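You operate a simulated robot arm through the tools that you are given. There is no shell and no other tool. Be economical: measure what you need, move in short steps, check, and stop when the job is done.

The job below is to be done with a simulated two-armed robot. You get a single attempt, and the scene is never put back.

Task
Put one of the foam pads from the shelf under the repair table on the teal folder on the top of the cleaning cabinet. Then put the fan that says "12 V" from the shelf under the repair table on the small table. Then open the deep drawer. Keep to this order.

Only the result counts: the job must be done as asked and must still hold three seconds after the hand-in. Knocking over, shifting, dropping, spilling or breaking anything else fails it.

Robot
Two 7-joint arms with two-finger parallel grippers on one trunk, on a base that drives. Base frame: it is fixed to the floor where the robot stands at the start and does not move with it; the origin is under the middle of the robot, x ahead of it, y to its left, z up. Readings come in cm, degrees, newtons and seconds.
The left shoulder is at the start at [6, 14.7, 44.3], the right one opposite. With the tool pointing down near the work surface each hand reaches from about 32 to 76 cm from the robot's upright axis, wherever it stands, measured 20 degrees to its own side. Places, roughly: deep drawer [-140, -150, 50]; folder [-125, -150, 75]; small table [-200, -170, 80]. Payload 3.43 kg a hand.
The TCP of each hand is the grasp point between the finger pads, 3 cm short of the fingertips. In the tool frame z runs along the fingers and y along their closing line. The gripper opens to 9.4 cm. The fingers are 2.8 cm wide and 1 cm thick; the gripper's body (5 by 9.6 cm) begins 5.5 cm behind the TCP.
Orientation is that of the tool frame in the base frame, as a unit quaternion [x, y, z, w]. With the fingers straight down and closing along the base's y, the tool's x points along the base's -x, its y along +y and its z along -z.

Tools
- The arms move only by the tool servo_tool. It takes "left_rows", "right_rows" or both (then of equal length, played together; a hand with none holds still); each is a list of rows, each a list of 3 entries, a list of its own where there are three numbers: the turn, a rotation vector about the base's x, y, z in degrees, then the shift along the base's x, y, z in cm, then the gripper command, from -1 (fully open) to 1 (shut), values between in proportion. In form: [[[ax, ay, az], [tx, ty, tz], jaw], ...]. A call has 1 to 20 rows; each row is the pose to reach, as a shift and turn from the pose commanded when the call began. Each row takes 0.2 s and may step no farther than 5 cm and 8.6 degrees from the row before; otherwise, or with a gripper value out of range, the whole call is refused. Where a pose cannot be reached the arm comes as near as it can. A force on the tool above 40 N (or 10 N above the force at the start of the call, whichever is more), or a blocked arm, ends the call early, and 0.2 s more pass. The fingers move at their own pace (about 7.2 cm/s each) and stop on an object; they squeeze with about 26 N. The grip force told is the motor's: it shows also when the fingers shut on nothing. Time passes only in rows, and 0.2 s behind the last, so rows that repeat a pose let the fingers close. It gives the time, the measured TCP pose, the force on the tool (base axes), the opening and the grip force at its end, in the units of the frame above (readings bear some noise), with the torque about the TCP (base axes, N m) and any sound that the robot's microphone picked up.
- Cameras (640 x 400 px; columns grow to the right, rows downward): "scene" is now at [5.03, -1.9, 106.48]; the picture's right is [-0.22, -0.98, -0.00], its down [-0.66, 0.15, -0.73] and it looks along [0.71, -0.16, -0.68] (base axes); focal length 284 px, centre (320, 200). "left" rides on the left gripper at [7.6, -1.4, -10.2] in its tool frame; the picture's right is [0.18, 0.98, 0.00], its down [-0.75, 0.14, -0.64] and it looks along [-0.63, 0.12, 0.77] (tool axes); focal length 243 px, centre (320, 200). "right" rides on the right gripper at [7.6, 1.4, -10.2] in its tool frame; the picture's right is [-0.18, 0.98, 0.00], its down [-0.75, -0.14, -0.64] and it looks along [-0.63, -0.12, 0.77] (tool axes); focal length 243 px, centre (320, 200). There is no depth. A picture from a camera that has moved, and an enlarged one, comes with that camera's place and axes in the base frame and with its lens.
- camera(camera): a new picture of that camera. No time passes.
- slide_trunk(by): slides the trunk up (or, below 0, down) by that many cm; the arms and the scene camera ride with it, the base frame stays. It gives what a move gives, with no picture.
- steer(legs): drives the robot by 1 to 6 legs, each [ahead, left, turn to the left] in cm, cm and degrees, along the robot's own axes; the way and the turn of a leg run together, so that a leg with both is an arc; at most 150 cm and 180 degrees a leg. The arms and the cameras ride along, it lands a little off, and it stops where it bumps. It gives what a move gives.
- turn_head(pan, tilt): turns the head with the scene camera to pan (to the left, within 86 degrees either way) and tilt (down, from -29 to 69), counted from straight ahead of the robot. It gives what a move gives.
- enlarge(camera, box): a new picture of the part [left, top, right, bottom] of that camera's present view, enlarged. No time passes.
- hand_in(): hands the job in; it is judged then, once.

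Work in short steps. Places have to be worked out from the pictures, the camera data and where the tool is seen: move nearer, look again, correct. Check each grasp and each placing, and mend what went wrong. You have 165 turns and 138 pictures in all, those below and enlarged ones among them. Open the grippers and draw the arms clear of the work before you hand the job in, unless the task says otherwise; then end with one line.

The tools are called as a command line: name --argument value ..., lists and objects as JSON in quotes. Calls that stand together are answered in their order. servo_tool: Moves the arms, as the interface text tells. Its arguments: {"type":"object","properties":{"left_rows":{"type":"array","items":{"type":"array"}},"right_rows":{"type":"array","items":{"type":"array"}}},"required":[]} The other tools are called the same way: slide_trunk (by) slides the trunk up or down; steer (legs) drives the base; turn_head (pan, tilt) turns the head that bears the scene camera; camera (camera) takes a picture; enlarge (camera, box) takes an enlarged picture of a part of a camera's view; hand_in () hands the job in.

At the start:

```text
time_s: 0.0
left_ee_pos: [37.42, -6.58, 68.8]
left_orientation: [0.0, 1.0, 0.0, 0.001]
left_contact_force: [-0.4, 0.1, -0.7]
left_ft_torque: [-0.02, -0.01, 0.0]
left_finger_gap: 9.4
left_grasp_force: 0.0
right_ee_pos: [43.12, -45.11, 61.91]
right_orientation: [0.0, 1.0, 0.0, 0.0]
right_contact_force: [0.2, -0.1, -0.3]
right_ft_torque: [-0.02, -0.01, 0.01]
right_finger_gap: 9.41
right_grasp_force: 0.0
trunk travel left (down, up): [-15.0, 10.0]
robot x, y, heading: [0.2, -0.12, -0.0]
head pan, tilt: [-12.8, 43.0]
```

scene: 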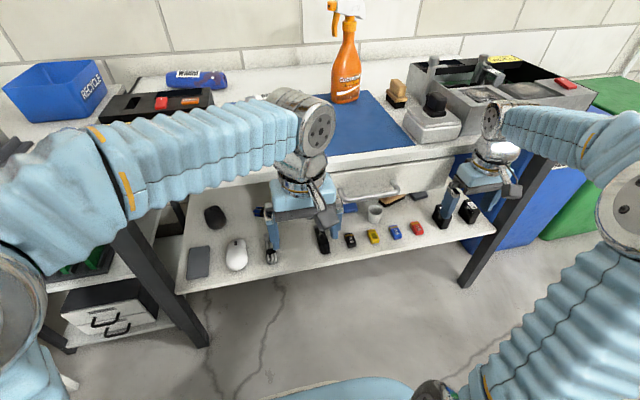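
right: 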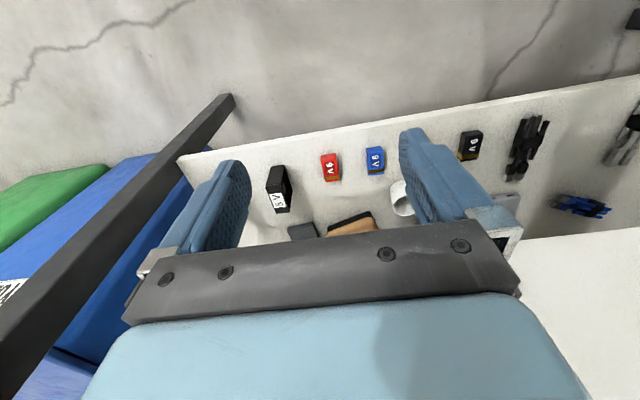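
left: 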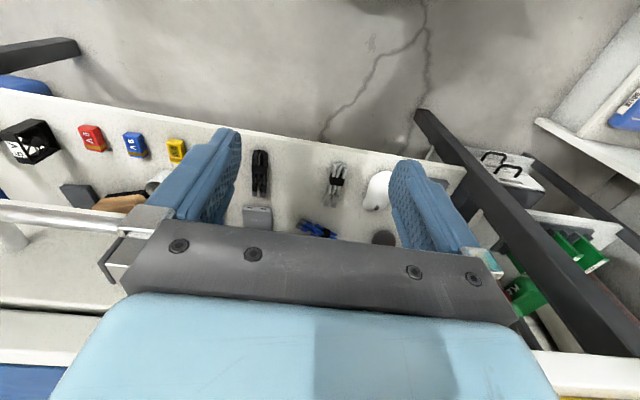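

The shelf under the table ahead carries many small items; I enlarge the scene view of it to identify pads and fans.

enlarge --camera "scene" --box '[320, 160, 520, 285]'

enlarge --camera "right" --box '[240, 100, 640, 250]'

enlarge --camera "left" --box '[0, 80, 300, 260]'

```text
3.20 times, centred on (420, 222) of scene
camera zoom: at [5.03, -1.9, 106.48], right [-0.22, -0.98, 0.0], down [-0.66, 0.15, -0.73], along [0.71, -0.16, -0.68], focal length 909 px, centre (0, 128)
```

zoom: 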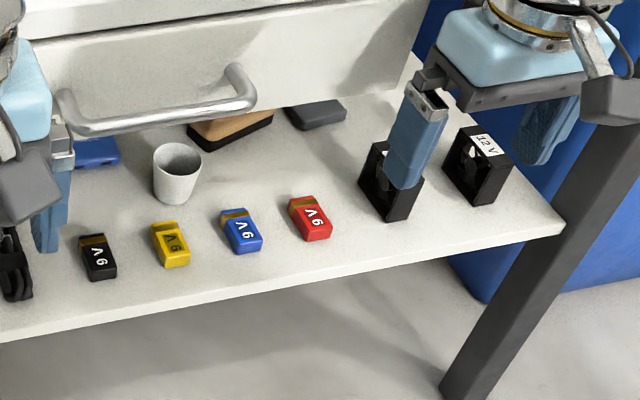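

```text
1.60 times, centred on (440, 175) of right
camera zoom: at [35.35, -43.69, 72.11], right [0.18, 0.98, 0.0], down [0.75, -0.14, 0.64], along [0.63, -0.12, -0.77], focal length 388 px, centre (128, 240)
```

zoom: 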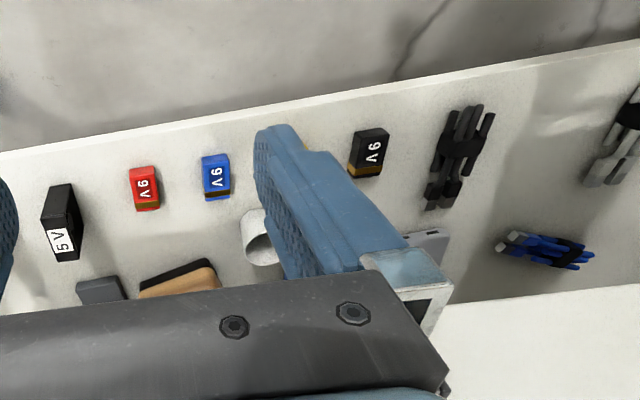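

```text
2.13 times, centred on (150, 170) of left
camera zoom: at [29.88, -7.92, 79.15], right [-0.18, 0.98, 0.0], down [0.75, 0.14, 0.64], along [0.63, 0.12, -0.77], focal length 518 px, centre (683, 264)
```

zoom: 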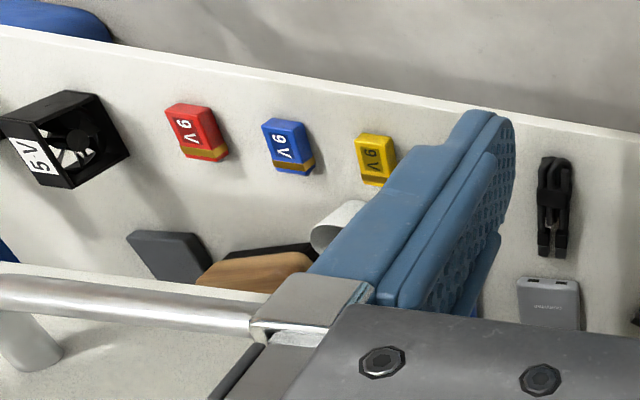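

The 12 V fan is the rightmost one on the shelf. I still need to tell which items are the foam pads, so I look at the left part and at the grey items.

enlarge --camera "scene" --box '[160, 180, 340, 292]'

enlarge --camera "scene" --box '[370, 170, 450, 220]'

turn_head --pan 40 --tilt 45

camera --camera "scene"

```text
3.56 times, centred on (250, 236) of scene
camera zoom: at [5.03, -1.9, 106.48], right [-0.22, -0.98, 0.0], down [-0.66, 0.15, -0.73], along [0.71, -0.16, -0.68], focal length 1010 px, centre (569, 72)
```

zoom: 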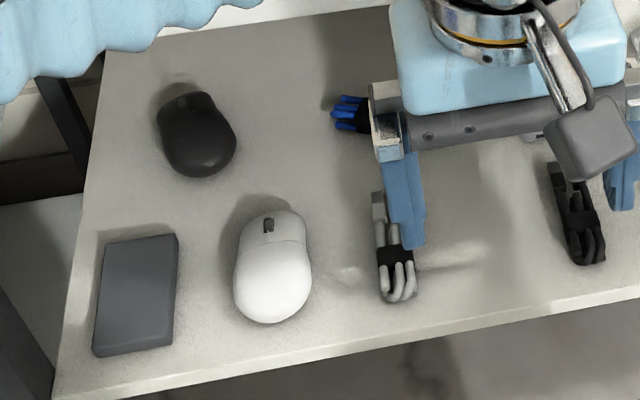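

```text
8.00 times, centred on (410, 195) of scene
camera zoom: at [5.03, -1.9, 106.48], right [-0.22, -0.98, 0.0], down [-0.66, 0.15, -0.73], along [0.71, -0.16, -0.68], focal length 2272 px, centre (-400, 240)
```

zoom: 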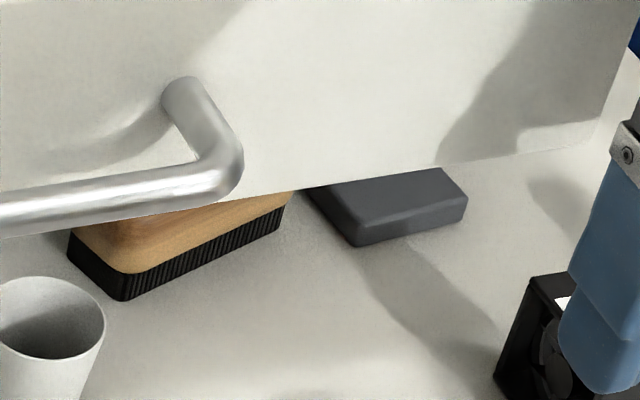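

```text
time_s: 1.2
left_ee_pos: [37.52, -6.5, 68.9]
left_orientation: [0.0, 1.0, 0.0, 0.0]
left_contact_force: [-0.7, -0.2, -0.7]
left_ft_torque: [-0.04, -0.01, -0.02]
left_finger_gap: 9.41
left_grasp_force: 0.1
right_ee_pos: [42.97, -45.04, 61.88]
right_orientation: [0.0, 1.0, 0.0, 0.0]
right_contact_force: [1.0, -0.9, 0.4]
right_ft_torque: [0.04, -0.06, -0.02]
right_finger_gap: 9.4
right_grasp_force: 0.0
trunk travel left (down, up): [-15.0, 10.0]
robot x, y, heading: [-0.04, 0.14, 0.2]
head pan, tilt: [40.0, 45.0]
```

```text
129 pictures are left
camera scene: at [3.18, 5.16, 106.19], right [0.64, -0.77, 0.0], down [-0.54, -0.45, -0.71], along [0.54, 0.45, -0.71], focal length 284 px, centre (320, 200)
```

scene: 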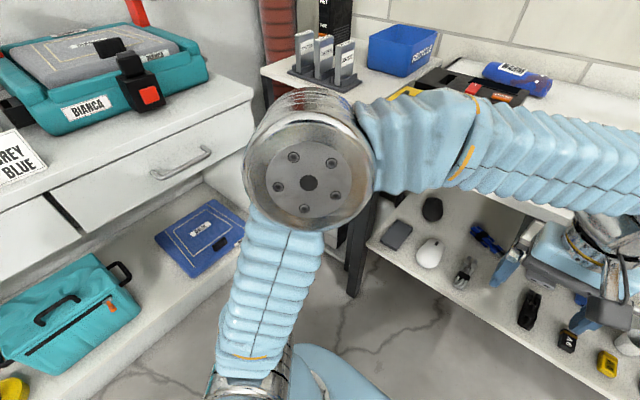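

The foam pads are the grey blocks; one lies at the front left of the shelf, triangulated near [53.5, 19.6, 44]. I need the tabletop edge's position, so I look straight ahead.

turn_head --pan -30 --tilt 45

camera --camera "scene"

slide_trunk --by -14

camera --camera "scene"

```text
time_s: 2.6
left_ee_pos: [37.55, -6.56, 68.81]
left_orientation: [0.0, 1.0, 0.0, 0.0]
left_contact_force: [0.0, -0.9, 0.1]
left_ft_torque: [0.01, -0.01, 0.01]
left_finger_gap: 9.4
left_grasp_force: 0.1
right_ee_pos: [43.09, -45.12, 61.88]
right_orientation: [0.0, 1.0, 0.0, 0.0]
right_contact_force: [-0.3, 0.1, 0.2]
right_ft_torque: [-0.01, -0.02, 0.03]
right_finger_gap: 9.41
right_grasp_force: 0.2
trunk travel left (down, up): [-15.0, 10.0]
robot x, y, heading: [0.12, -0.37, -0.1]
head pan, tilt: [-30.0, 45.0]
```

```text
128 pictures are left
camera scene: at [3.99, -4.12, 106.19], right [-0.5, -0.87, 0.0], down [-0.61, 0.35, -0.71], along [0.61, -0.35, -0.71], focal length 284 px, centre (320, 200)
```

scene: 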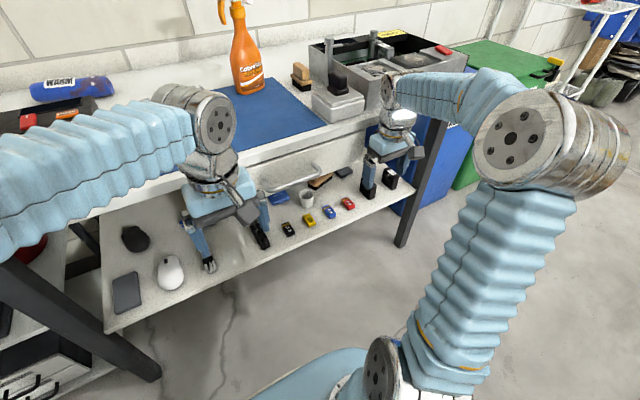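

```text
time_s: 4.3
left_ee_pos: [37.51, -6.47, 54.88]
left_orientation: [0.0, 1.0, 0.0, -0.001]
left_contact_force: [0.1, -0.1, 0.1]
left_ft_torque: [0.01, -0.02, -0.01]
left_finger_gap: 9.4
left_grasp_force: 0.0
right_ee_pos: [43.02, -45.08, 47.81]
right_orientation: [0.0, 1.0, -0.001, 0.0]
right_contact_force: [-0.5, 0.5, 0.0]
right_ft_torque: [0.0, 0.02, 0.02]
right_finger_gap: 9.4
right_grasp_force: 0.1
trunk travel left (down, up): [-1.0, 24.0]
robot x, y, heading: [0.14, 0.14, 0.1]
head pan, tilt: [-30.0, 45.0]
```

```text
127 pictures are left
camera scene: at [3.98, -4.12, 92.2], right [-0.5, -0.87, 0.0], down [-0.61, 0.35, -0.71], along [0.61, -0.35, -0.71], focal length 284 px, centre (320, 200)
```

scene: 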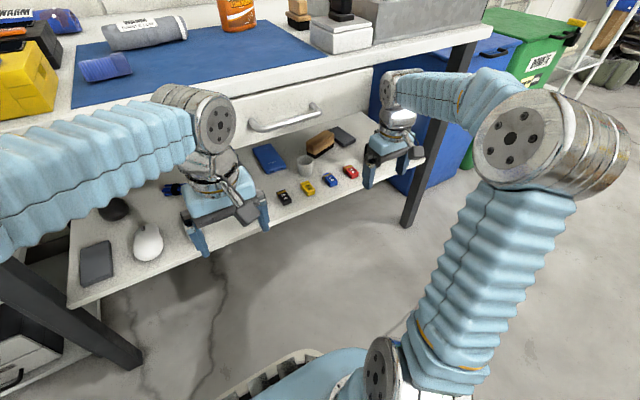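

Parallax from the trunk slide puts the tabletop front at x≈53, z≈71, drawer underside ≈60, shelf front edge x≈47, z≈43, table leg at y≈32. I bring the left hand over in front of the pad and tilt the fingers forward.

servo_tool --left_rows '[[[0, -5, 0], [0, 4.5, 1], -1], [[0, -10, 0], [0, 9, 1], -1], [[0, -15, 0], [0, 13.5, 1], -1], [[0, -20, 0], [0, 18, 1], -1], [[0, -25, 0], [0, 22, 1], -1], [[0, -30, 0], [0, 26, 1], -1]]'

camera --camera "left"

camera --camera "scene"

```text
time_s: 5.7
left_ee_pos: [37.78, 19.52, 55.86]
left_orientation: [0.0, 0.966, 0.001, 0.26]
left_contact_force: [-0.1, 1.3, 0.2]
left_ft_torque: [0.0, 0.04, 0.01]
left_finger_gap: 9.41
left_grasp_force: 0.1
right_ee_pos: [42.98, -45.1, 47.74]
right_orientation: [0.0, 1.0, 0.0, 0.0]
right_contact_force: [0.1, -0.2, 0.3]
right_ft_torque: [0.01, 0.0, 0.01]
right_finger_gap: 9.39
right_grasp_force: 0.1
trunk travel left (down, up): [-1.0, 24.0]
robot x, y, heading: [0.07, 0.28, 0.1]
head pan, tilt: [-30.0, 45.0]
```

```text
126 pictures are left
camera left: at [25.87, 18.13, 60.85], right [-0.16, 0.98, -0.09], down [0.33, 0.14, 0.93], along [0.93, 0.12, -0.35], focal length 243 px, centre (320, 200)
```

left: 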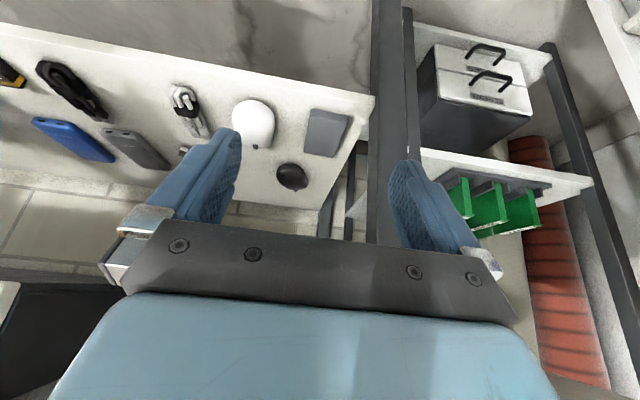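

```text
125 pictures are left
camera scene: at [3.99, -4.14, 92.19], right [-0.5, -0.87, 0.0], down [-0.61, 0.35, -0.71], along [0.61, -0.35, -0.71], focal length 284 px, centre (320, 200)
```

scene: 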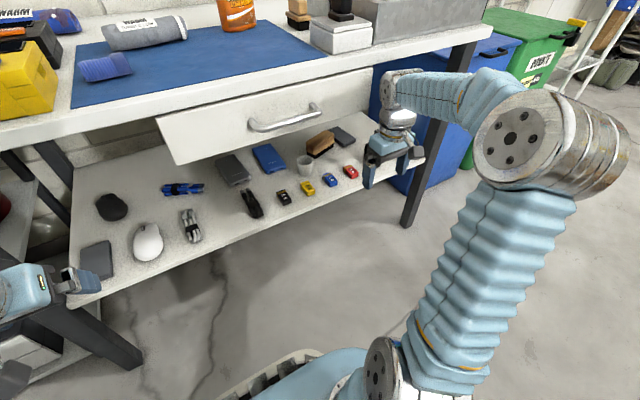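

New triangulation with larger baselines corrects the pad to about [61, 23, 35], shelf top ≈34, and the leg near y≈28–32. I turn the head to see pad orientation and leg clearance precisely.

turn_head --pan 10 --tilt 40

camera --camera "scene"

enlarge --camera "left" --box '[220, 60, 460, 210]'

```text
time_s: 6.8
left_ee_pos: [37.66, 19.52, 55.73]
left_orientation: [0.0, 0.966, 0.0, 0.259]
left_contact_force: [-0.2, 0.3, 0.5]
left_ft_torque: [-0.01, 0.01, -0.01]
left_finger_gap: 9.42
left_grasp_force: 0.0
right_ee_pos: [42.98, -45.08, 47.89]
right_orientation: [0.0, 1.0, 0.0, 0.001]
right_contact_force: [0.2, -0.4, 0.4]
right_ft_torque: [0.0, -0.02, 0.01]
right_finger_gap: 9.38
right_grasp_force: 0.1
trunk travel left (down, up): [-1.0, 24.0]
robot x, y, heading: [-0.12, 0.05, -0.1]
head pan, tilt: [10.0, 40.0]
```

```text
124 pictures are left
camera scene: at [5.31, 1.42, 92.92], right [0.17, -0.98, 0.0], down [-0.63, -0.11, -0.77], along [0.75, 0.13, -0.64], focal length 284 px, centre (320, 200)
```

scene: 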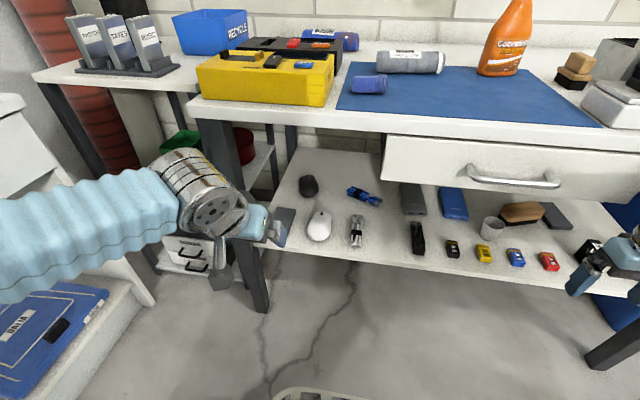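

```text
2.67 times, centred on (340, 135) of left
camera zoom: at [25.87, 18.08, 60.88], right [-0.16, 0.98, -0.09], down [0.33, 0.14, 0.93], along [0.93, 0.12, -0.35], focal length 647 px, centre (267, 373)
```

zoom: 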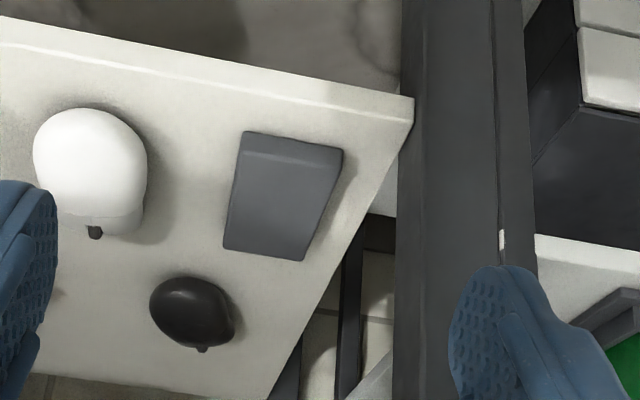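

Pad corners computed: 5.5 × 11 cm centred [61.7, 22.3], aligned with x; leg starts about y≈27.5. I approach at 40° tilt with the opening reduced to ~7.4 cm, stopping above the pad at z≈41.

servo_tool --left_rows '[[[0, -3, 0], [3, 0.5, -1], -0.57], [[0, -6, 0], [6, 1, -2], -0.57], [[0, -10, 0], [9, 1.6, -4], -0.57], [[0, -10, 0], [12, 2.2, -7], -0.57], [[0, -10, 0], [15, 2.4, -10], -0.57], [[0, -10, 0], [18, 2.4, -13], -0.57], [[0, -10, 0], [21, 2.4, -15], -0.57]]'

camera --camera "left"

camera --camera "scene"

```text
time_s: 8.4
left_ee_pos: [58.63, 21.91, 41.05]
left_orientation: [-0.001, 0.939, -0.001, 0.343]
left_contact_force: [-0.4, -0.3, 0.0]
left_ft_torque: [0.02, 0.02, 0.02]
left_finger_gap: 7.36
left_grasp_force: 0.1
right_ee_pos: [42.93, -45.06, 47.91]
right_orientation: [0.0, 1.0, 0.001, 0.0]
right_contact_force: [-0.3, -1.0, 0.3]
right_ft_torque: [-0.02, 0.0, -0.03]
right_finger_gap: 9.41
right_grasp_force: 0.1
trunk travel left (down, up): [-1.0, 24.0]
robot x, y, heading: [0.07, -0.16, -0.1]
head pan, tilt: [10.0, 40.0]
```

```text
122 pictures are left
camera left: at [46.12, 20.56, 44.06], right [-0.14, 0.98, -0.12], down [0.16, 0.14, 0.98], along [0.98, 0.12, -0.18], focal length 243 px, centre (320, 200)
```

left: 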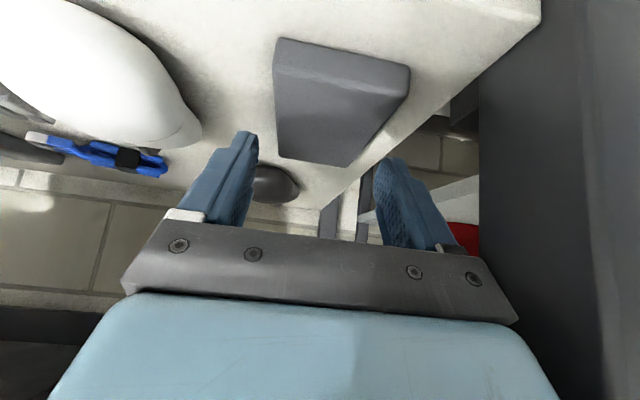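

```text
121 pictures are left
camera scene: at [5.29, 1.43, 92.92], right [0.17, -0.98, 0.0], down [-0.63, -0.11, -0.77], along [0.75, 0.13, -0.64], focal length 284 px, centre (320, 200)
```

scene: 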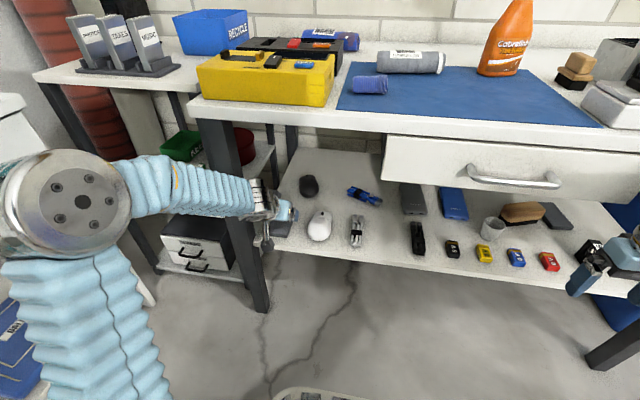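

Pad top is at about z≈37, y 19.3–25, and the fingers straddle it well. I lower by 2.2 cm so the tips nearly touch the shelf, then close.

servo_tool --left_rows '[[[0, 0, 0], [0, 0.2, -1], -0.57], [[0, 0, 0], [0.3, 0.2, -2], -0.57], [[0, 0, 0], [0.3, 0.2, -2.3], -0.57], [[0, 0, 0], [0.3, 0.2, -2.3], -0.57]]'

camera --camera "left"

```text
time_s: 9.2
left_ee_pos: [58.87, 22.1, 39.24]
left_orientation: [0.0, 0.938, 0.0, 0.347]
left_contact_force: [-15.6, -0.1, 20.7]
left_ft_torque: [0.28, 0.31, 0.23]
left_finger_gap: 7.34
left_grasp_force: 0.0
right_ee_pos: [42.91, -45.12, 47.93]
right_orientation: [-0.002, 1.0, 0.0, 0.001]
right_contact_force: [-0.3, 0.2, 0.1]
right_ft_torque: [-0.02, -0.02, 0.0]
right_finger_gap: 9.4
right_grasp_force: 0.1
trunk travel left (down, up): [-1.0, 24.0]
robot x, y, heading: [0.16, -0.52, 0.1]
head pan, tilt: [10.0, 40.0]
stopped in row 4 (left hand): the force on the tool passed its limit at 42 N (the readings are from after the stop); the commanded pose is now the measured one
```

```text
120 pictures are left
camera left: at [46.35, 20.61, 42.05], right [-0.14, 0.98, -0.12], down [0.15, 0.14, 0.98], along [0.98, 0.12, -0.17], focal length 243 px, centre (320, 200)
```

left: 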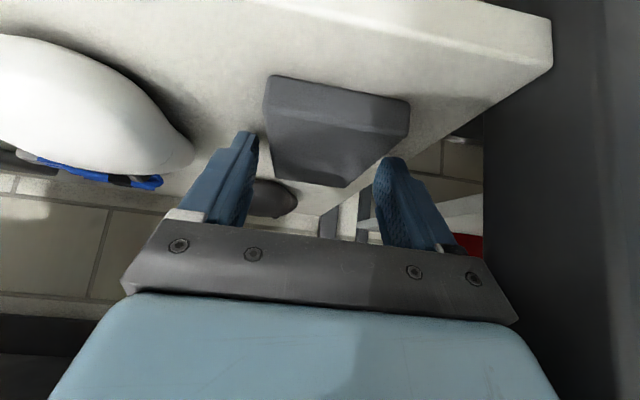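

The tips touched the shelf (so shelf top ≈36). I back off 0.3 cm and close on the pad.

servo_tool --left_rows '[[[0, 0, 0], [0, 0, 0.3], -0.57], [[0, 0, 0], [0, 0, 0.3], 0], [[0, 0, 0], [0, 0, 0.3], 1], [[0, 0, 0], [0, 0, 0.3], 1], [[0, 0, 0], [0, 0, 0.3], 1]]'

camera --camera "left"

```text
time_s: 10.4
left_ee_pos: [58.89, 22.03, 39.17]
left_orientation: [0.0, 0.939, 0.0, 0.344]
left_contact_force: [-0.8, 2.1, 3.5]
left_ft_torque: [0.24, -0.05, 0.05]
left_finger_gap: 5.64
left_grasp_force: 26.2
right_ee_pos: [43.09, -45.03, 47.87]
right_orientation: [0.001, 1.0, 0.0, 0.0]
right_contact_force: [-0.4, 0.1, -0.7]
right_ft_torque: [0.01, 0.0, -0.02]
right_finger_gap: 9.42
right_grasp_force: 0.0
trunk travel left (down, up): [-1.0, 24.0]
robot x, y, heading: [-0.14, -0.04, 0.0]
head pan, tilt: [10.0, 40.0]
```

```text
119 pictures are left
camera left: at [46.37, 20.63, 42.12], right [-0.14, 0.98, -0.12], down [0.16, 0.14, 0.98], along [0.98, 0.12, -0.18], focal length 243 px, centre (320, 200)
```

left: 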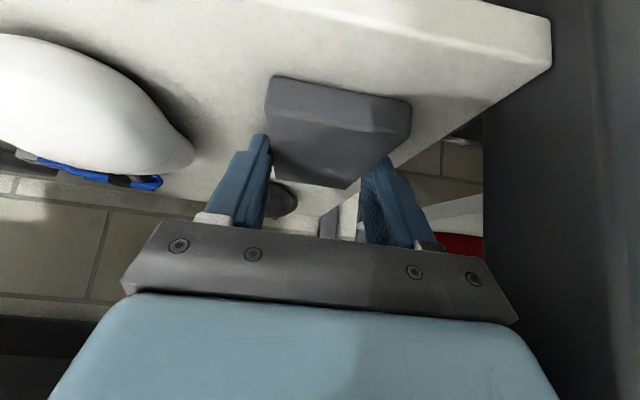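

Gap 5.6 cm with 26 N: the pad is held. I lift it 5 cm and withdraw toward the robot.

servo_tool --left_rows '[[[0, 0, 0], [0, 0, 1.5], 1], [[0, 0, 0], [0, 0, 3], 1], [[0, 0, 0], [-0.5, -0.5, 5], 1], [[0, 0, 0], [-3.5, -1, 6], 1], [[0, 0, 0], [-7, -1, 8], 1], [[0, 0, 0], [-10.5, -1, 10], 1], [[0, 0, 0], [-14, -1, 12], 1], [[0, 0, 0], [-17, -1, 14], 1], [[0, 0, 0], [-20, -1, 16], 1], [[0, 0, 0], [-22, -1, 18], 1]]'

camera --camera "left"

camera --camera "scene"

```text
time_s: 12.6
left_ee_pos: [36.79, 21.16, 57.13]
left_orientation: [0.0, 0.939, 0.0, 0.344]
left_contact_force: [0.4, -0.2, 0.0]
left_ft_torque: [-0.01, 0.0, 0.02]
left_finger_gap: 5.63
left_grasp_force: 26.5
right_ee_pos: [42.92, -45.06, 47.92]
right_orientation: [0.0, 1.0, 0.0, 0.001]
right_contact_force: [0.7, 0.8, -0.3]
right_ft_torque: [0.0, 0.02, -0.02]
right_finger_gap: 9.4
right_grasp_force: 0.1
trunk travel left (down, up): [-1.0, 24.0]
robot x, y, heading: [-0.06, -0.1, -0.1]
head pan, tilt: [10.0, 40.0]
```

```text
118 pictures are left
camera left: at [24.34, 19.72, 60.03], right [-0.14, 0.98, -0.12], down [0.16, 0.14, 0.98], along [0.98, 0.12, -0.18], focal length 243 px, centre (320, 200)
```

left: 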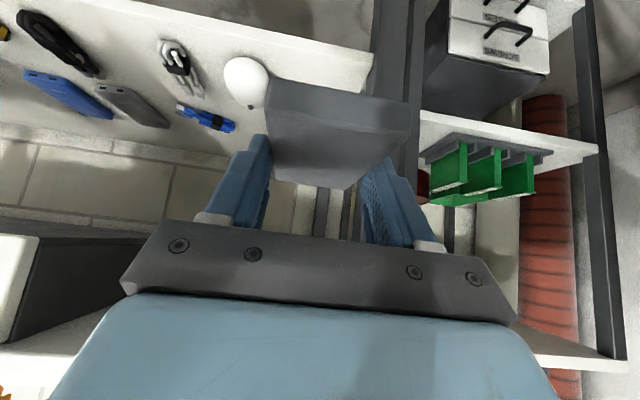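

```text
117 pictures are left
camera scene: at [5.3, 1.43, 92.92], right [0.17, -0.98, 0.0], down [-0.63, -0.11, -0.77], along [0.75, 0.13, -0.64], focal length 284 px, centre (320, 200)
```

scene: 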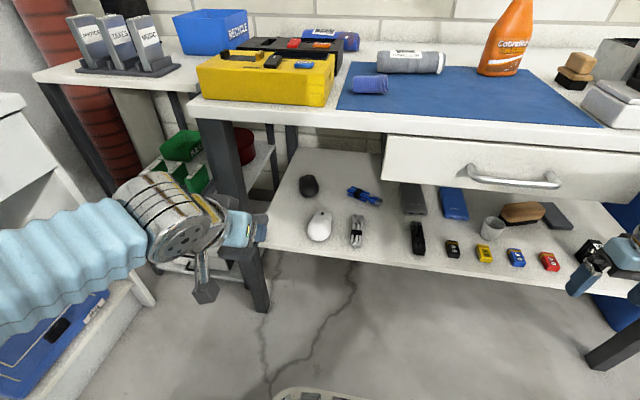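

The pad hangs level in the left hand. I raise the trunk back and look to the right side and around before driving.

slide_trunk --by 14

turn_head --pan -86 --tilt 25

camera --camera "scene"

turn_head --pan 86 --tilt 25

camera --camera "scene"

```text
time_s: 14.3
left_ee_pos: [36.91, 21.2, 71.13]
left_orientation: [0.0, 0.939, 0.0, 0.345]
left_contact_force: [0.5, 0.4, 0.3]
left_ft_torque: [0.01, 0.01, -0.02]
left_finger_gap: 5.64
left_grasp_force: 25.9
right_ee_pos: [43.06, -45.16, 61.86]
right_orientation: [0.0, 1.0, 0.0, 0.0]
right_contact_force: [-0.3, 0.0, 0.5]
right_ft_torque: [-0.03, -0.01, -0.01]
right_finger_gap: 9.38
right_grasp_force: 0.0
trunk travel left (down, up): [-15.0, 10.0]
robot x, y, heading: [-0.06, -0.07, -0.3]
head pan, tilt: [10.0, 40.0]
```

```text
time_s: 16.0
left_ee_pos: [36.9, 21.17, 71.23]
left_orientation: [0.0, 0.938, 0.0, 0.346]
left_contact_force: [-0.3, 0.6, -0.2]
left_ft_torque: [0.0, 0.02, 0.0]
left_finger_gap: 5.62
left_grasp_force: 26.1
right_ee_pos: [43.0, -45.03, 61.85]
right_orientation: [0.0, 1.0, 0.0, 0.001]
right_contact_force: [0.0, 0.8, -1.1]
right_ft_torque: [-0.01, -0.02, -0.01]
right_finger_gap: 9.4
right_grasp_force: 0.1
trunk travel left (down, up): [-15.0, 10.0]
robot x, y, heading: [-0.2, -0.05, 0.0]
head pan, tilt: [-85.9, 25.0]
```

```text
116 pictures are left
camera scene: at [-2.42, -9.24, 109.25], right [-1.0, -0.07, 0.0], down [-0.03, 0.42, -0.91], along [0.06, -0.9, -0.42], focal length 284 px, centre (320, 200)
```

scene: 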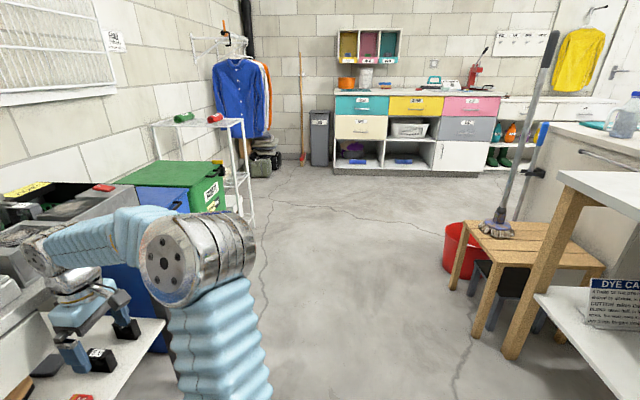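

```text
time_s: 18.6
left_ee_pos: [36.83, 21.03, 71.0]
left_orientation: [0.0, 0.938, 0.0, 0.346]
left_contact_force: [0.4, 0.1, 0.1]
left_ft_torque: [0.01, 0.02, -0.03]
left_finger_gap: 5.63
left_grasp_force: 25.7
right_ee_pos: [43.06, -45.02, 61.95]
right_orientation: [0.0, 1.0, 0.0, 0.001]
right_contact_force: [0.0, 0.2, 1.0]
right_ft_torque: [0.01, -0.01, 0.01]
right_finger_gap: 9.38
right_grasp_force: 0.1
trunk travel left (down, up): [-15.0, 10.0]
robot x, y, heading: [-0.21, 0.36, -0.2]
head pan, tilt: [85.9, 25.0]
```

```text
115 pictures are left
camera scene: at [-2.43, 9.14, 109.25], right [1.0, -0.07, 0.0], down [-0.03, -0.42, -0.91], along [0.06, 0.9, -0.42], focal length 284 px, centre (320, 200)
```

scene: 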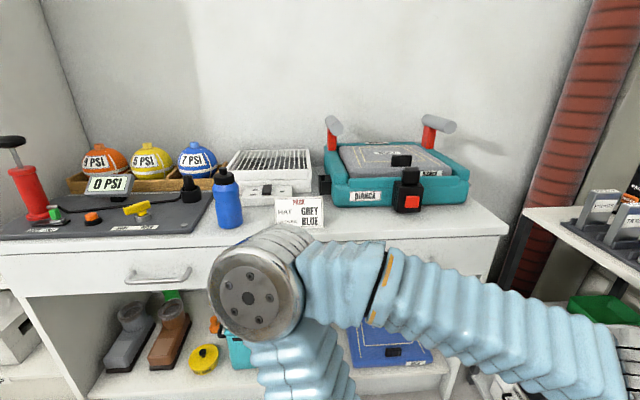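

The cleaning cabinet must be the white one at the right edge of the right-hand view. I back 20 cm away from the table and turn right to look that way.

steer --legs '[[-20, 0, 0], [0, 0, -100]]'

turn_head --pan -25 --tilt 25

camera --camera "scene"

```text
time_s: 24.3
left_ee_pos: [-3.23, -39.94, 70.99]
left_orientation: [0.701, 0.623, -0.259, 0.229]
left_contact_force: [0.2, -0.6, -0.1]
left_ft_torque: [0.0, 0.03, 0.0]
left_finger_gap: 5.67
left_grasp_force: 26.2
right_ee_pos: [-66.9, -39.61, 62.24]
right_orientation: [0.725, 0.689, 0.004, 0.01]
right_contact_force: [0.2, -0.6, -0.7]
right_ft_torque: [0.01, -0.03, 0.01]
right_finger_gap: 9.4
right_grasp_force: 0.1
trunk travel left (down, up): [-15.0, 10.0]
robot x, y, heading: [-20.18, -0.97, -96.8]
head pan, tilt: [85.9, 25.0]
stopped in leg 2: the robot was blocked; the commanded pose is now the measured one
```

```text
time_s: 26.2
left_ee_pos: [-3.17, -39.95, 71.01]
left_orientation: [0.702, 0.623, -0.258, 0.227]
left_contact_force: [-0.8, 0.4, -0.7]
left_ft_torque: [0.0, -0.02, 0.02]
left_finger_gap: 5.64
left_grasp_force: 26.2
right_ee_pos: [-66.94, -39.53, 62.12]
right_orientation: [0.725, 0.688, 0.005, 0.008]
right_contact_force: [0.0, 0.7, 0.8]
right_ft_torque: [-0.02, -0.01, -0.02]
right_finger_gap: 9.42
right_grasp_force: 0.1
trunk travel left (down, up): [-15.0, 10.0]
robot x, y, heading: [-19.44, -0.58, -96.9]
head pan, tilt: [-25.0, 25.0]
```

```text
114 pictures are left
camera scene: at [-24.26, -5.7, 109.26], right [-0.85, 0.53, 0.0], down [0.22, 0.36, -0.91], along [-0.48, -0.77, -0.42], focal length 284 px, centre (320, 200)
```

scene: 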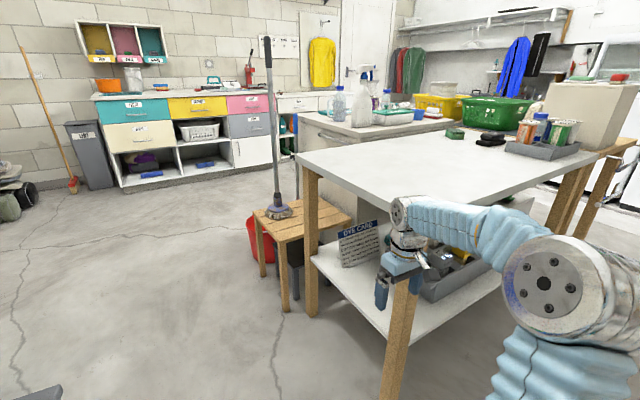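

The turn stopped because the right hand met the front leg of the nearby table; nothing looks displaced. I move left away from it, then drive forward along the aisle.

steer --legs '[[0, 22, 0], [80, 5, 0]]'

turn_head --pan -60 --tilt 25

camera --camera "scene"

```text
time_s: 26.9
left_ee_pos: [-3.32, -39.77, 71.04]
left_orientation: [0.702, 0.623, -0.258, 0.229]
left_contact_force: [-0.2, -1.0, 0.4]
left_ft_torque: [0.0, 0.02, 0.04]
left_finger_gap: 5.64
left_grasp_force: 26.0
right_ee_pos: [-66.94, -39.56, 61.91]
right_orientation: [0.723, 0.691, 0.004, 0.01]
right_contact_force: [0.3, 0.1, 0.9]
right_ft_torque: [0.04, -0.03, 0.0]
right_finger_gap: 9.43
right_grasp_force: 0.1
trunk travel left (down, up): [-15.0, 10.0]
robot x, y, heading: [-20.39, -0.82, -96.6]
head pan, tilt: [-25.0, 25.0]
stopped in leg 1: the robot was blocked; the commanded pose is now the measured one
```

```text
time_s: 27.9
left_ee_pos: [-3.15, -39.91, 71.07]
left_orientation: [0.702, 0.624, -0.257, 0.229]
left_contact_force: [-0.6, 0.2, -0.2]
left_ft_torque: [-0.03, -0.02, -0.01]
left_finger_gap: 5.63
left_grasp_force: 25.8
right_ee_pos: [-66.89, -39.59, 61.99]
right_orientation: [0.724, 0.69, 0.004, 0.01]
right_contact_force: [0.6, 0.1, -0.1]
right_ft_torque: [-0.01, 0.02, 0.01]
right_finger_gap: 9.4
right_grasp_force: 0.0
trunk travel left (down, up): [-15.0, 10.0]
robot x, y, heading: [-20.07, -0.27, -96.6]
head pan, tilt: [-60.0, 25.0]
```

```text
113 pictures are left
camera scene: at [-28.03, -1.45, 109.26], right [-0.4, 0.92, 0.0], down [0.39, 0.17, -0.91], along [-0.83, -0.36, -0.42], focal length 284 px, centre (320, 200)
```

scene: 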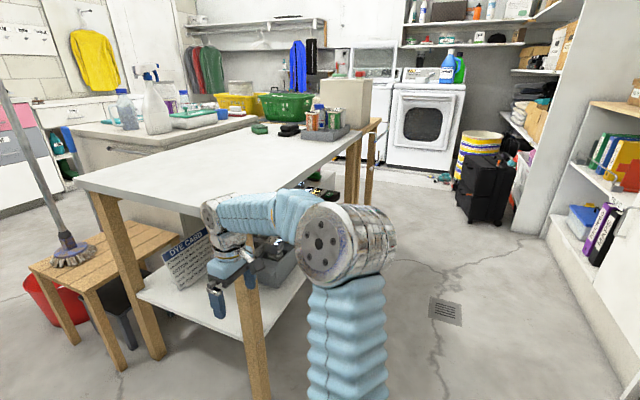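

Moving left was also blocked, so I need to see what touches; I look at the left side and at the right hand's camera.

camera --camera "right"

turn_head --pan 70 --tilt 50

camera --camera "scene"

turn_head --pan -50 --tilt 60

camera --camera "scene"

```text
112 pictures are left
camera right: at [-65.36, -31.96, 72.27], right [0.97, -0.23, 0.02], down [-0.19, -0.74, 0.64], along [-0.13, -0.63, -0.76], focal length 243 px, centre (320, 200)
```

right: 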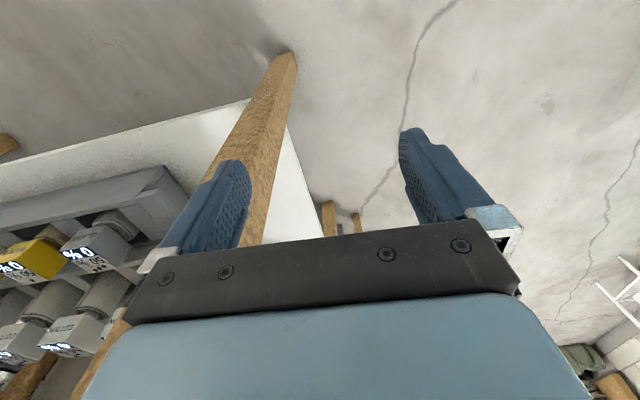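

```text
time_s: 30.0
left_ee_pos: [-3.18, -39.83, 71.02]
left_orientation: [0.702, 0.623, -0.258, 0.229]
left_contact_force: [0.0, -0.4, 0.2]
left_ft_torque: [0.03, -0.03, -0.03]
left_finger_gap: 5.64
left_grasp_force: 26.4
right_ee_pos: [-66.82, -39.55, 62.13]
right_orientation: [0.724, 0.69, 0.005, 0.01]
right_contact_force: [-0.2, 0.5, 0.1]
right_ft_torque: [0.01, 0.02, 0.03]
right_finger_gap: 9.42
right_grasp_force: 0.0
trunk travel left (down, up): [-15.0, 10.0]
robot x, y, heading: [-19.76, -0.85, -96.9]
head pan, tilt: [70.0, 50.0]
```

```text
111 pictures are left
camera scene: at [-12.69, -1.29, 105.5], right [-0.45, -0.89, 0.0], down [-0.68, 0.35, -0.64], along [0.57, -0.29, -0.77], focal length 284 px, centre (320, 200)
```

scene: 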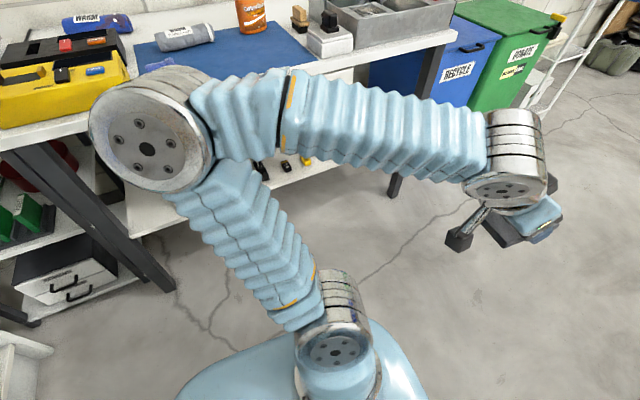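

```text
time_s: 32.0
left_ee_pos: [-3.18, -39.88, 71.13]
left_orientation: [0.702, 0.623, -0.259, 0.229]
left_contact_force: [0.6, -0.7, 0.2]
left_ft_torque: [-0.02, 0.03, -0.01]
left_finger_gap: 5.63
left_grasp_force: 26.1
right_ee_pos: [-66.96, -39.59, 62.06]
right_orientation: [0.724, 0.69, 0.005, 0.011]
right_contact_force: [0.1, -0.8, -0.1]
right_ft_torque: [0.0, -0.03, -0.03]
right_finger_gap: 9.42
right_grasp_force: 0.0
trunk travel left (down, up): [-15.0, 10.0]
robot x, y, heading: [-19.64, -0.95, -96.9]
head pan, tilt: [-50.0, 60.0]
```

```text
110 pictures are left
camera scene: at [-25.13, -1.48, 104.25], right [-0.55, 0.84, 0.0], down [0.72, 0.48, -0.5], along [-0.42, -0.27, -0.87], focal length 284 px, centre (320, 200)
```

scene: 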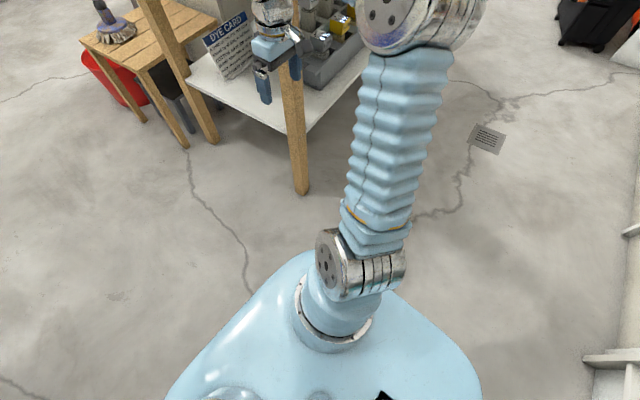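

The right hand's outer finger seems to press on the wooden table leg on its −x side. I pull the right hand away toward +x/+y with the arm, then retry.

servo_tool --right_rows '[[[0, 0, 0], [2, 1, 0], -1], [[0, 0, 0], [5, 2, 0], -1], [[0, 0, 0], [9, 3, 0], -1], [[0, 0, 0], [13, 4, 0], -1]]'

camera --camera "scene"

```text
time_s: 33.0
left_ee_pos: [-3.39, -39.81, 71.07]
left_orientation: [0.701, 0.623, -0.258, 0.231]
left_contact_force: [0.1, 0.9, 0.0]
left_ft_torque: [0.05, -0.02, 0.05]
left_finger_gap: 5.64
left_grasp_force: 25.6
right_ee_pos: [-54.01, -35.53, 62.02]
right_orientation: [0.724, 0.69, 0.005, 0.01]
right_contact_force: [0.3, 0.9, 0.2]
right_ft_torque: [-0.02, -0.02, 0.02]
right_finger_gap: 9.41
right_grasp_force: 0.0
trunk travel left (down, up): [-15.0, 10.0]
robot x, y, heading: [-19.91, -0.96, -96.8]
head pan, tilt: [-50.0, 60.0]
```

```text
109 pictures are left
camera scene: at [-25.25, -1.48, 104.24], right [-0.55, 0.84, 0.0], down [0.72, 0.47, -0.5], along [-0.42, -0.27, -0.87], focal length 284 px, centre (320, 200)
```

scene: 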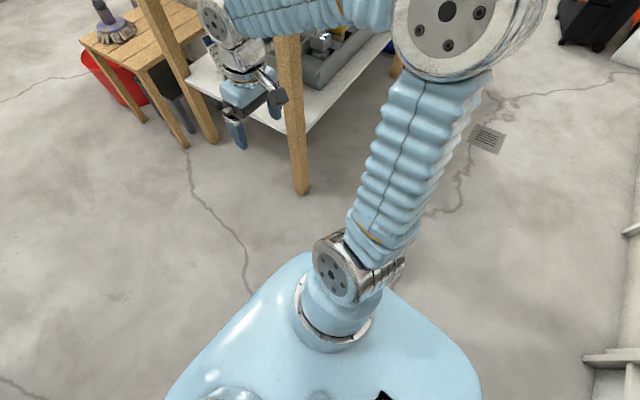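

The hand came free easily. I retry moving left, away from that table.

steer --legs '[[0, 20, 0]]'

```text
time_s: 34.6
left_ee_pos: [16.14, -42.31, 71.11]
left_orientation: [0.703, 0.622, -0.259, 0.228]
left_contact_force: [0.7, 0.3, 0.0]
left_ft_torque: [-0.01, -0.01, -0.05]
left_finger_gap: 5.62
left_grasp_force: 26.2
right_ee_pos: [-34.37, -37.8, 62.0]
right_orientation: [0.725, 0.689, 0.004, 0.009]
right_contact_force: [0.3, -1.1, 0.0]
right_ft_torque: [0.0, 0.03, -0.02]
right_finger_gap: 9.38
right_grasp_force: 0.1
trunk travel left (down, up): [-15.0, 10.0]
robot x, y, heading: [-0.36, -3.31, -97.1]
head pan, tilt: [-50.0, 60.0]
```

Free again. I drive forward down the aisle, drifting slightly right to keep the left elbow away from the repair table.

steer --legs '[[0, -8, 0], [85, 8, 0]]'

turn_head --pan -55 --tilt 25

camera --camera "scene"

```text
time_s: 39.9
left_ee_pos: [3.55, -128.78, 71.07]
left_orientation: [0.711, 0.613, -0.262, 0.226]
left_contact_force: [0.9, 0.2, 0.5]
left_ft_torque: [0.03, -0.01, 0.0]
left_finger_gap: 5.61
left_grasp_force: 26.5
right_ee_pos: [-46.97, -123.11, 61.95]
right_orientation: [0.734, 0.679, 0.005, 0.01]
right_contact_force: [0.2, -0.9, 0.0]
right_ft_torque: [-0.02, 0.0, 0.02]
right_finger_gap: 9.41
right_grasp_force: 0.1
trunk travel left (down, up): [-15.0, 10.0]
robot x, y, heading: [-11.6, -89.14, -98.7]
head pan, tilt: [-50.0, 60.0]
```

```text
time_s: 40.9
left_ee_pos: [3.56, -128.8, 71.15]
left_orientation: [0.711, 0.612, -0.262, 0.225]
left_contact_force: [0.4, 0.3, 0.5]
left_ft_torque: [-0.01, 0.03, -0.04]
left_finger_gap: 5.62
left_grasp_force: 25.8
right_ee_pos: [-47.01, -123.03, 61.86]
right_orientation: [0.734, 0.679, 0.003, 0.01]
right_contact_force: [1.0, 0.0, -0.2]
right_ft_torque: [-0.01, 0.0, 0.0]
right_finger_gap: 9.4
right_grasp_force: 0.0
trunk travel left (down, up): [-15.0, 10.0]
robot x, y, heading: [-12.09, -89.2, -98.5]
head pan, tilt: [-55.0, 25.0]
```

```text
108 pictures are left
camera scene: at [-19.77, -90.42, 109.24], right [-0.45, 0.89, 0.0], down [0.38, 0.19, -0.91], along [-0.81, -0.4, -0.42], focal length 284 px, centre (320, 200)
```

scene: 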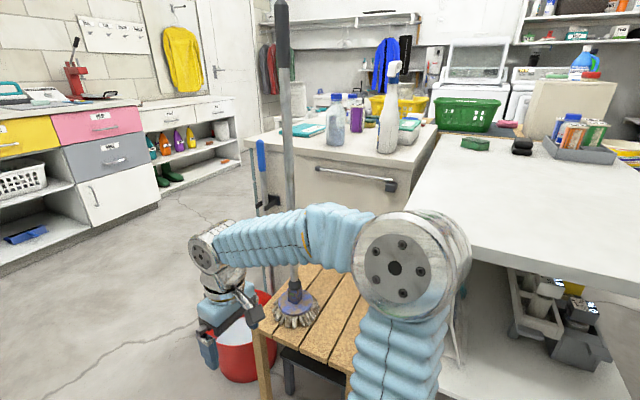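

The cabinet's front with a handle faces us, behind the mop stool. I enlarge its top to find the teal folder.

enlarge --camera "scene" --box '[230, 80, 450, 217]'

```text
2.91 times, centred on (340, 148) of scene
camera zoom: at [-19.77, -90.42, 109.24], right [-0.45, 0.89, 0.0], down [0.38, 0.19, -0.91], along [-0.81, -0.4, -0.42], focal length 826 px, centre (262, 350)
```

zoom: 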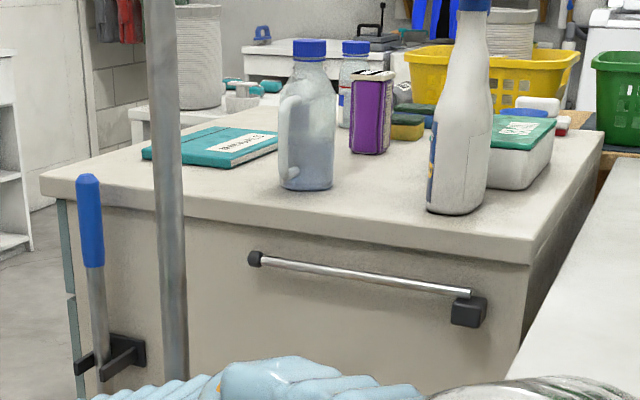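

This face is the end panel; edges of teal fronts on its far-left side suggest the drawers face −y, and with the top at z≈85 the folder sits near [-127, -152]. I'll go around to that side: straighten, then drive forward past the mop stool.

steer --legs '[[0, 5, 8.5], [125, 0, 0]]'

turn_head --pan -80 --tilt 25

camera --camera "scene"

```text
time_s: 47.8
left_ee_pos: [12.99, -250.6, 71.1]
left_orientation: [0.668, 0.659, -0.245, 0.242]
left_contact_force: [0.0, -0.4, -0.8]
left_ft_torque: [-0.01, 0.02, 0.01]
left_finger_gap: 5.65
left_grasp_force: 26.5
right_ee_pos: [-37.65, -251.72, 61.99]
right_orientation: [0.687, 0.727, 0.005, 0.01]
right_contact_force: [0.5, 0.3, -0.4]
right_ft_torque: [-0.04, 0.01, 0.0]
right_finger_gap: 9.41
right_grasp_force: 0.1
trunk travel left (down, up): [-15.0, 10.0]
robot x, y, heading: [-7.87, -213.71, -90.8]
head pan, tilt: [-55.0, 25.0]
```

```text
time_s: 48.6
left_ee_pos: [13.02, -250.56, 71.11]
left_orientation: [0.668, 0.659, -0.246, 0.242]
left_contact_force: [-1.2, 0.1, -1.2]
left_ft_torque: [0.02, 0.01, -0.01]
left_finger_gap: 5.62
left_grasp_force: 25.5
right_ee_pos: [-37.86, -251.77, 62.0]
right_orientation: [0.686, 0.728, 0.005, 0.009]
right_contact_force: [0.1, 0.2, 0.1]
right_ft_torque: [-0.01, 0.0, 0.02]
right_finger_gap: 9.37
right_grasp_force: 0.1
trunk travel left (down, up): [-15.0, 10.0]
robot x, y, heading: [-7.57, -213.46, -90.7]
head pan, tilt: [-80.0, 25.0]
```

```text
106 pictures are left
camera scene: at [-16.82, -212.07, 109.25], right [-0.16, 0.99, 0.0], down [0.42, 0.07, -0.91], along [-0.89, -0.15, -0.42], focal length 284 px, centre (320, 200)
```

scene: 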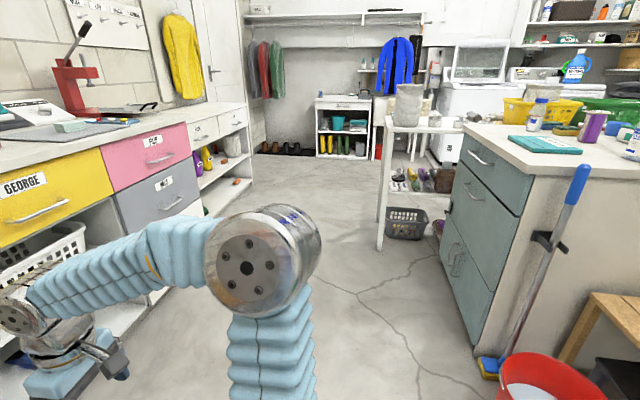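

Now clear: the teal drawers face −y at y≈−166 (x −100…−169), folder on top at about [-132, -147, 83], and the white small table is beyond near x≈−200. I turn to face +y here, then strafe left staying near y≈−226.

steer --legs '[[0, 0, -179], [-12, 0, 0], [0, 100, 0]]'

turn_head --pan 10 --tilt 35

camera --camera "scene"

```text
time_s: 62.0
left_ee_pos: [-128.02, -186.76, 71.06]
left_orientation: [-0.659, 0.669, 0.242, 0.246]
left_contact_force: [-0.1, -0.7, 0.0]
left_ft_torque: [0.02, -0.02, 0.0]
left_finger_gap: 5.66
left_grasp_force: 26.1
right_ee_pos: [-77.25, -185.77, 62.12]
right_orientation: [0.727, -0.687, -0.009, 0.004]
right_contact_force: [-0.7, -0.1, 0.3]
right_ft_torque: [0.03, 0.02, -0.02]
right_finger_gap: 9.42
right_grasp_force: 0.1
trunk travel left (down, up): [-15.0, 10.0]
robot x, y, heading: [-107.15, -224.04, 89.2]
head pan, tilt: [-80.0, 25.0]
```

```text
time_s: 63.6
left_ee_pos: [-128.0, -186.62, 71.06]
left_orientation: [-0.659, 0.668, 0.242, 0.245]
left_contact_force: [0.8, -0.1, 0.4]
left_ft_torque: [-0.01, -0.01, -0.01]
left_finger_gap: 5.67
left_grasp_force: 26.4
right_ee_pos: [-77.11, -185.68, 62.01]
right_orientation: [0.727, -0.687, -0.01, 0.005]
right_contact_force: [0.0, 0.8, -0.1]
right_ft_torque: [-0.01, 0.04, 0.0]
right_finger_gap: 9.42
right_grasp_force: 0.0
trunk travel left (down, up): [-15.0, 10.0]
robot x, y, heading: [-107.28, -224.26, 89.1]
head pan, tilt: [10.0, 35.0]
```

```text
105 pictures are left
camera scene: at [-108.88, -218.27, 107.68], right [0.99, 0.16, 0.0], down [0.09, -0.57, -0.82], along [-0.13, 0.81, -0.57], focal length 284 px, centre (320, 200)
```

scene: 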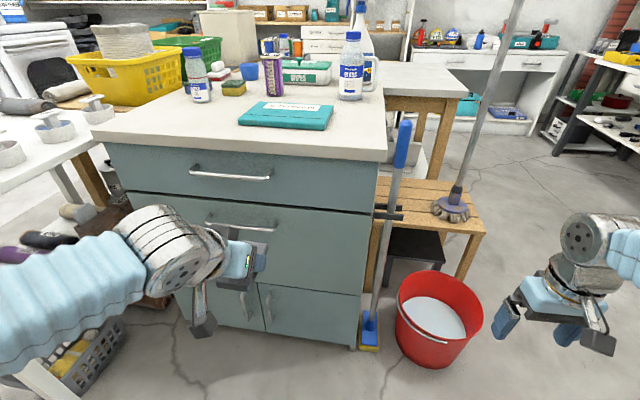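

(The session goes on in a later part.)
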